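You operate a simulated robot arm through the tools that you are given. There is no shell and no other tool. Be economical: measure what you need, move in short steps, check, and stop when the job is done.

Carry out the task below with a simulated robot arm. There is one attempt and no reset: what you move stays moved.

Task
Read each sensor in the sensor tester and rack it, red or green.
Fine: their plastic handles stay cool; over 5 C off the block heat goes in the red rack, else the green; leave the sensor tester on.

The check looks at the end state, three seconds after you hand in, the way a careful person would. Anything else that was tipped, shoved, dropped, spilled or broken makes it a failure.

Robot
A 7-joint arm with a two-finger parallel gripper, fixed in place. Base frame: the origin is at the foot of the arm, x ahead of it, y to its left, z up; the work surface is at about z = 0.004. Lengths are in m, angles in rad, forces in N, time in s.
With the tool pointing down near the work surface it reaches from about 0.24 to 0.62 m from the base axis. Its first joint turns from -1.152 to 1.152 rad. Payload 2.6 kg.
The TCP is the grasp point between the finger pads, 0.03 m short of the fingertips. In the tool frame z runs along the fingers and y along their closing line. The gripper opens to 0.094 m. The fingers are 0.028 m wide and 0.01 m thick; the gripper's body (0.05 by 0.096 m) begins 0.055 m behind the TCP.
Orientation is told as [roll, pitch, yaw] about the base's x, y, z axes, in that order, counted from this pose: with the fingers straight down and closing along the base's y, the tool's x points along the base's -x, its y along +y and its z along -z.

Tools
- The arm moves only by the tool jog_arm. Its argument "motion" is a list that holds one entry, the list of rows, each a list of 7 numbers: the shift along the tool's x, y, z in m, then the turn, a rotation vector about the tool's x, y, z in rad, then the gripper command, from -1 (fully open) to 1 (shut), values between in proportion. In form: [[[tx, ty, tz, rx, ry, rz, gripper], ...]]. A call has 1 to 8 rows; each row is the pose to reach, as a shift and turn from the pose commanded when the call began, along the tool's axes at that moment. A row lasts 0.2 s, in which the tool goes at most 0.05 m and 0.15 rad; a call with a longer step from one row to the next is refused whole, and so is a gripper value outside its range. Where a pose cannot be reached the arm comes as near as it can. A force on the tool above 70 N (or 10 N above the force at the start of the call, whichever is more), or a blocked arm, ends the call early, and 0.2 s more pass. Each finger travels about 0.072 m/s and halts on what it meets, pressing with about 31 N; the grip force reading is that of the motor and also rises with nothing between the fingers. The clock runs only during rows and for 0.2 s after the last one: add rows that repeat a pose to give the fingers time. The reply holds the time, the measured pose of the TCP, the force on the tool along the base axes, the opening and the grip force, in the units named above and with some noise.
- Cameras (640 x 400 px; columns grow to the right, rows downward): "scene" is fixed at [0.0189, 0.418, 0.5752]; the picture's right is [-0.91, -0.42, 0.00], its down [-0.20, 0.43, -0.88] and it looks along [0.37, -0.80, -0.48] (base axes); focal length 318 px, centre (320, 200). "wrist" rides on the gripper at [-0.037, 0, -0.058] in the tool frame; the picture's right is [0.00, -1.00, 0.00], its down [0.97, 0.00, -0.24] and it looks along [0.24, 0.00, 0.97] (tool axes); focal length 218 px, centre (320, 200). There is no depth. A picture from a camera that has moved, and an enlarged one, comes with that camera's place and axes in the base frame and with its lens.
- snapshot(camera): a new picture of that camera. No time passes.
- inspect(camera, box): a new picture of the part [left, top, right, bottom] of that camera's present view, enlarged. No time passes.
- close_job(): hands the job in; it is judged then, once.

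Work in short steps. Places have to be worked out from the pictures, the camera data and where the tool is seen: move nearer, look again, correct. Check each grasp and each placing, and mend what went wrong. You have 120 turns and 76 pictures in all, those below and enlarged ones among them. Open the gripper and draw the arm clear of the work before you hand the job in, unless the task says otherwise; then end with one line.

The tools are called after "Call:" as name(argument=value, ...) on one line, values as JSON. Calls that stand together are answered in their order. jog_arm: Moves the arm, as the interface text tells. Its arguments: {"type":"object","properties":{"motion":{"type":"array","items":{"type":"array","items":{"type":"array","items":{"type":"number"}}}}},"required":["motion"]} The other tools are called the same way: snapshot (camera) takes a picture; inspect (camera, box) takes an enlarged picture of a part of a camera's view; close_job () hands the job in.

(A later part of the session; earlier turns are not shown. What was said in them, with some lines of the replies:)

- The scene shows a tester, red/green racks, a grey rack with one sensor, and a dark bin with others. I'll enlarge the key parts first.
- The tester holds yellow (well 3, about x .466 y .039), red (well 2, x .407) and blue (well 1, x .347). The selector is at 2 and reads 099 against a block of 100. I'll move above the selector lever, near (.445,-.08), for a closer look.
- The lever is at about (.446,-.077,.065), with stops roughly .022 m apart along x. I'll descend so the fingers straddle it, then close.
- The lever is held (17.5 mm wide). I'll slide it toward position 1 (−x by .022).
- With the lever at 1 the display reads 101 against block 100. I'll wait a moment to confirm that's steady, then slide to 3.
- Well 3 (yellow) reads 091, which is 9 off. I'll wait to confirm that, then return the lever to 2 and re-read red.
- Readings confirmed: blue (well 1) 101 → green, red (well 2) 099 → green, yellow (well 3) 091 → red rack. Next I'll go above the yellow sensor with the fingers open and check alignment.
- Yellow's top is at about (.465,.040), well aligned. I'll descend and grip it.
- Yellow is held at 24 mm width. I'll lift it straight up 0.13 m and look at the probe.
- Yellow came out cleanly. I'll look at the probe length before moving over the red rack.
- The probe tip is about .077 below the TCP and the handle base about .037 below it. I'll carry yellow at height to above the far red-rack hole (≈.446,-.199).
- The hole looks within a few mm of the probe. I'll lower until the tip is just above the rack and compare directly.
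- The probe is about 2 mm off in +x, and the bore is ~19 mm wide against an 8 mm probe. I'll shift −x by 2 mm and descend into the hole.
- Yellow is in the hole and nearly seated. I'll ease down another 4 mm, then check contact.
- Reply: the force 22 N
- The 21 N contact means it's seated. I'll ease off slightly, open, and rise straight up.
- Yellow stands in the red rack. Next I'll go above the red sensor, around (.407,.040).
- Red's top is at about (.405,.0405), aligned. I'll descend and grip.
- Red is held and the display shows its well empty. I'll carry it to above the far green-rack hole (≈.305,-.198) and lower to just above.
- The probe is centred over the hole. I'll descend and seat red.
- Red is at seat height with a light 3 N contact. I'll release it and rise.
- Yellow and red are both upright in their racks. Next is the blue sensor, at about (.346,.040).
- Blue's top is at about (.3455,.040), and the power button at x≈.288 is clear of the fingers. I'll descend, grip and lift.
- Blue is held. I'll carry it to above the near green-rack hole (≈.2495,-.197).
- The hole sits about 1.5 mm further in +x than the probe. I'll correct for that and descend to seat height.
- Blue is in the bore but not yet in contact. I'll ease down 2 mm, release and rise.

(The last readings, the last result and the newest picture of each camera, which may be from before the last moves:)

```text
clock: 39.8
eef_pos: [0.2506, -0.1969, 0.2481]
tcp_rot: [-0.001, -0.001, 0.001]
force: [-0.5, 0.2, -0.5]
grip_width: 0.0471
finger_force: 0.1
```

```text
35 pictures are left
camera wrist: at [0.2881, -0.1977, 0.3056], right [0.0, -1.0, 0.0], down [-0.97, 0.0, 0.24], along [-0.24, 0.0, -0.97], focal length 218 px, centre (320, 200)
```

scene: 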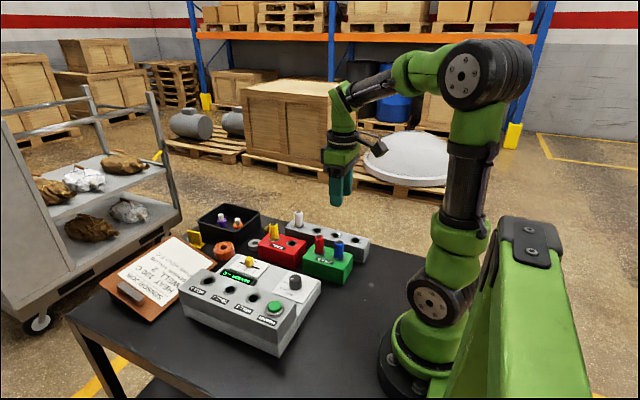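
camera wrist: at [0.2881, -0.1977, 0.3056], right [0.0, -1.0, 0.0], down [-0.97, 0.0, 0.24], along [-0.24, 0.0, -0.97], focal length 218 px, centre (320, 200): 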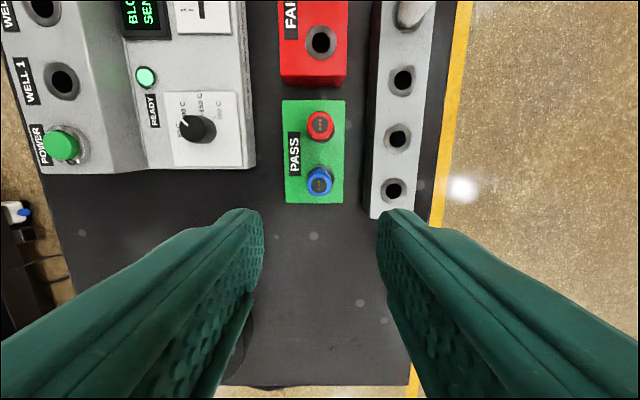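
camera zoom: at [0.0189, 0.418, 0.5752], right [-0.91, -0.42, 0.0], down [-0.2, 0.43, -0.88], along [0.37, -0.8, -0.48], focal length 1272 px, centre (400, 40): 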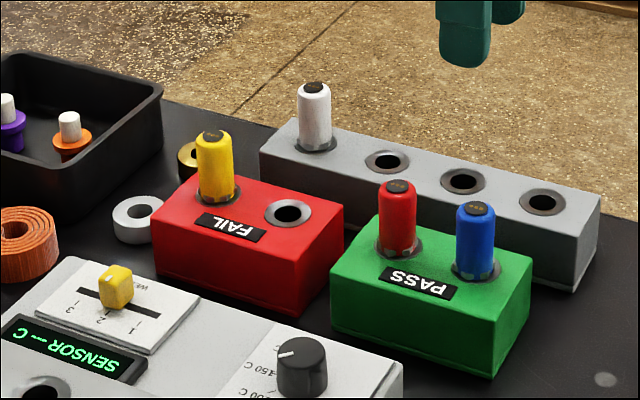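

All three sensors are seated upright and the tester is still on. The white sensor was never in the tester, so I'm leaving it. I'll open the gripper fully and draw the arm up and clear.

Call:
jog_arm(motion=[[[0, 0, -0.04, 0, 0, 0, -1], [0, 0, -0.08, 0, 0, 0, -1], [0, 0, -0.08, 0, 0, 0, -1], [0, 0, -0.08, 0, 0, 0, -1]]])

Call:
inspect(camera="scene", box=[170, 190, 380, 360])

```text
clock: 40.8
eef_pos: [0.2512, -0.197, 0.3281]
tcp_rot: [-0.001, -0.001, -0.001]
force: [0.3, 0.5, -0.2]
grip_width: 0.0939
finger_force: 0.1
```

```text
2.35 times, centred on (275, 275) of scene
camera zoom: at [0.0189, 0.418, 0.5752], right [-0.91, -0.42, 0.0], down [-0.2, 0.43, -0.88], along [0.37, -0.8, -0.48], focal length 748 px, centre (426, 24)
```

zoom: 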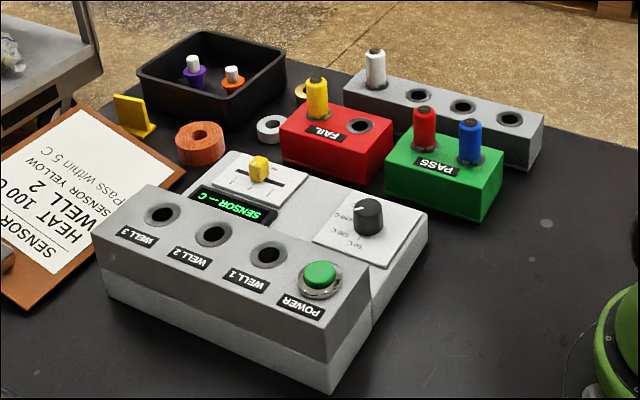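

Everything is in place and the arm is clear, so I'm handing in.

Call:
close_job()

```text
The job is handed in.
```

I read all three sensors in the tester against the 100 C block: yellow read 91 C and went in the red rack, red (99 C) and blue (101 C) went in the green rack, the tester is still on, and I left the white sensor in the grey rack alone because it wasn't in the tester.
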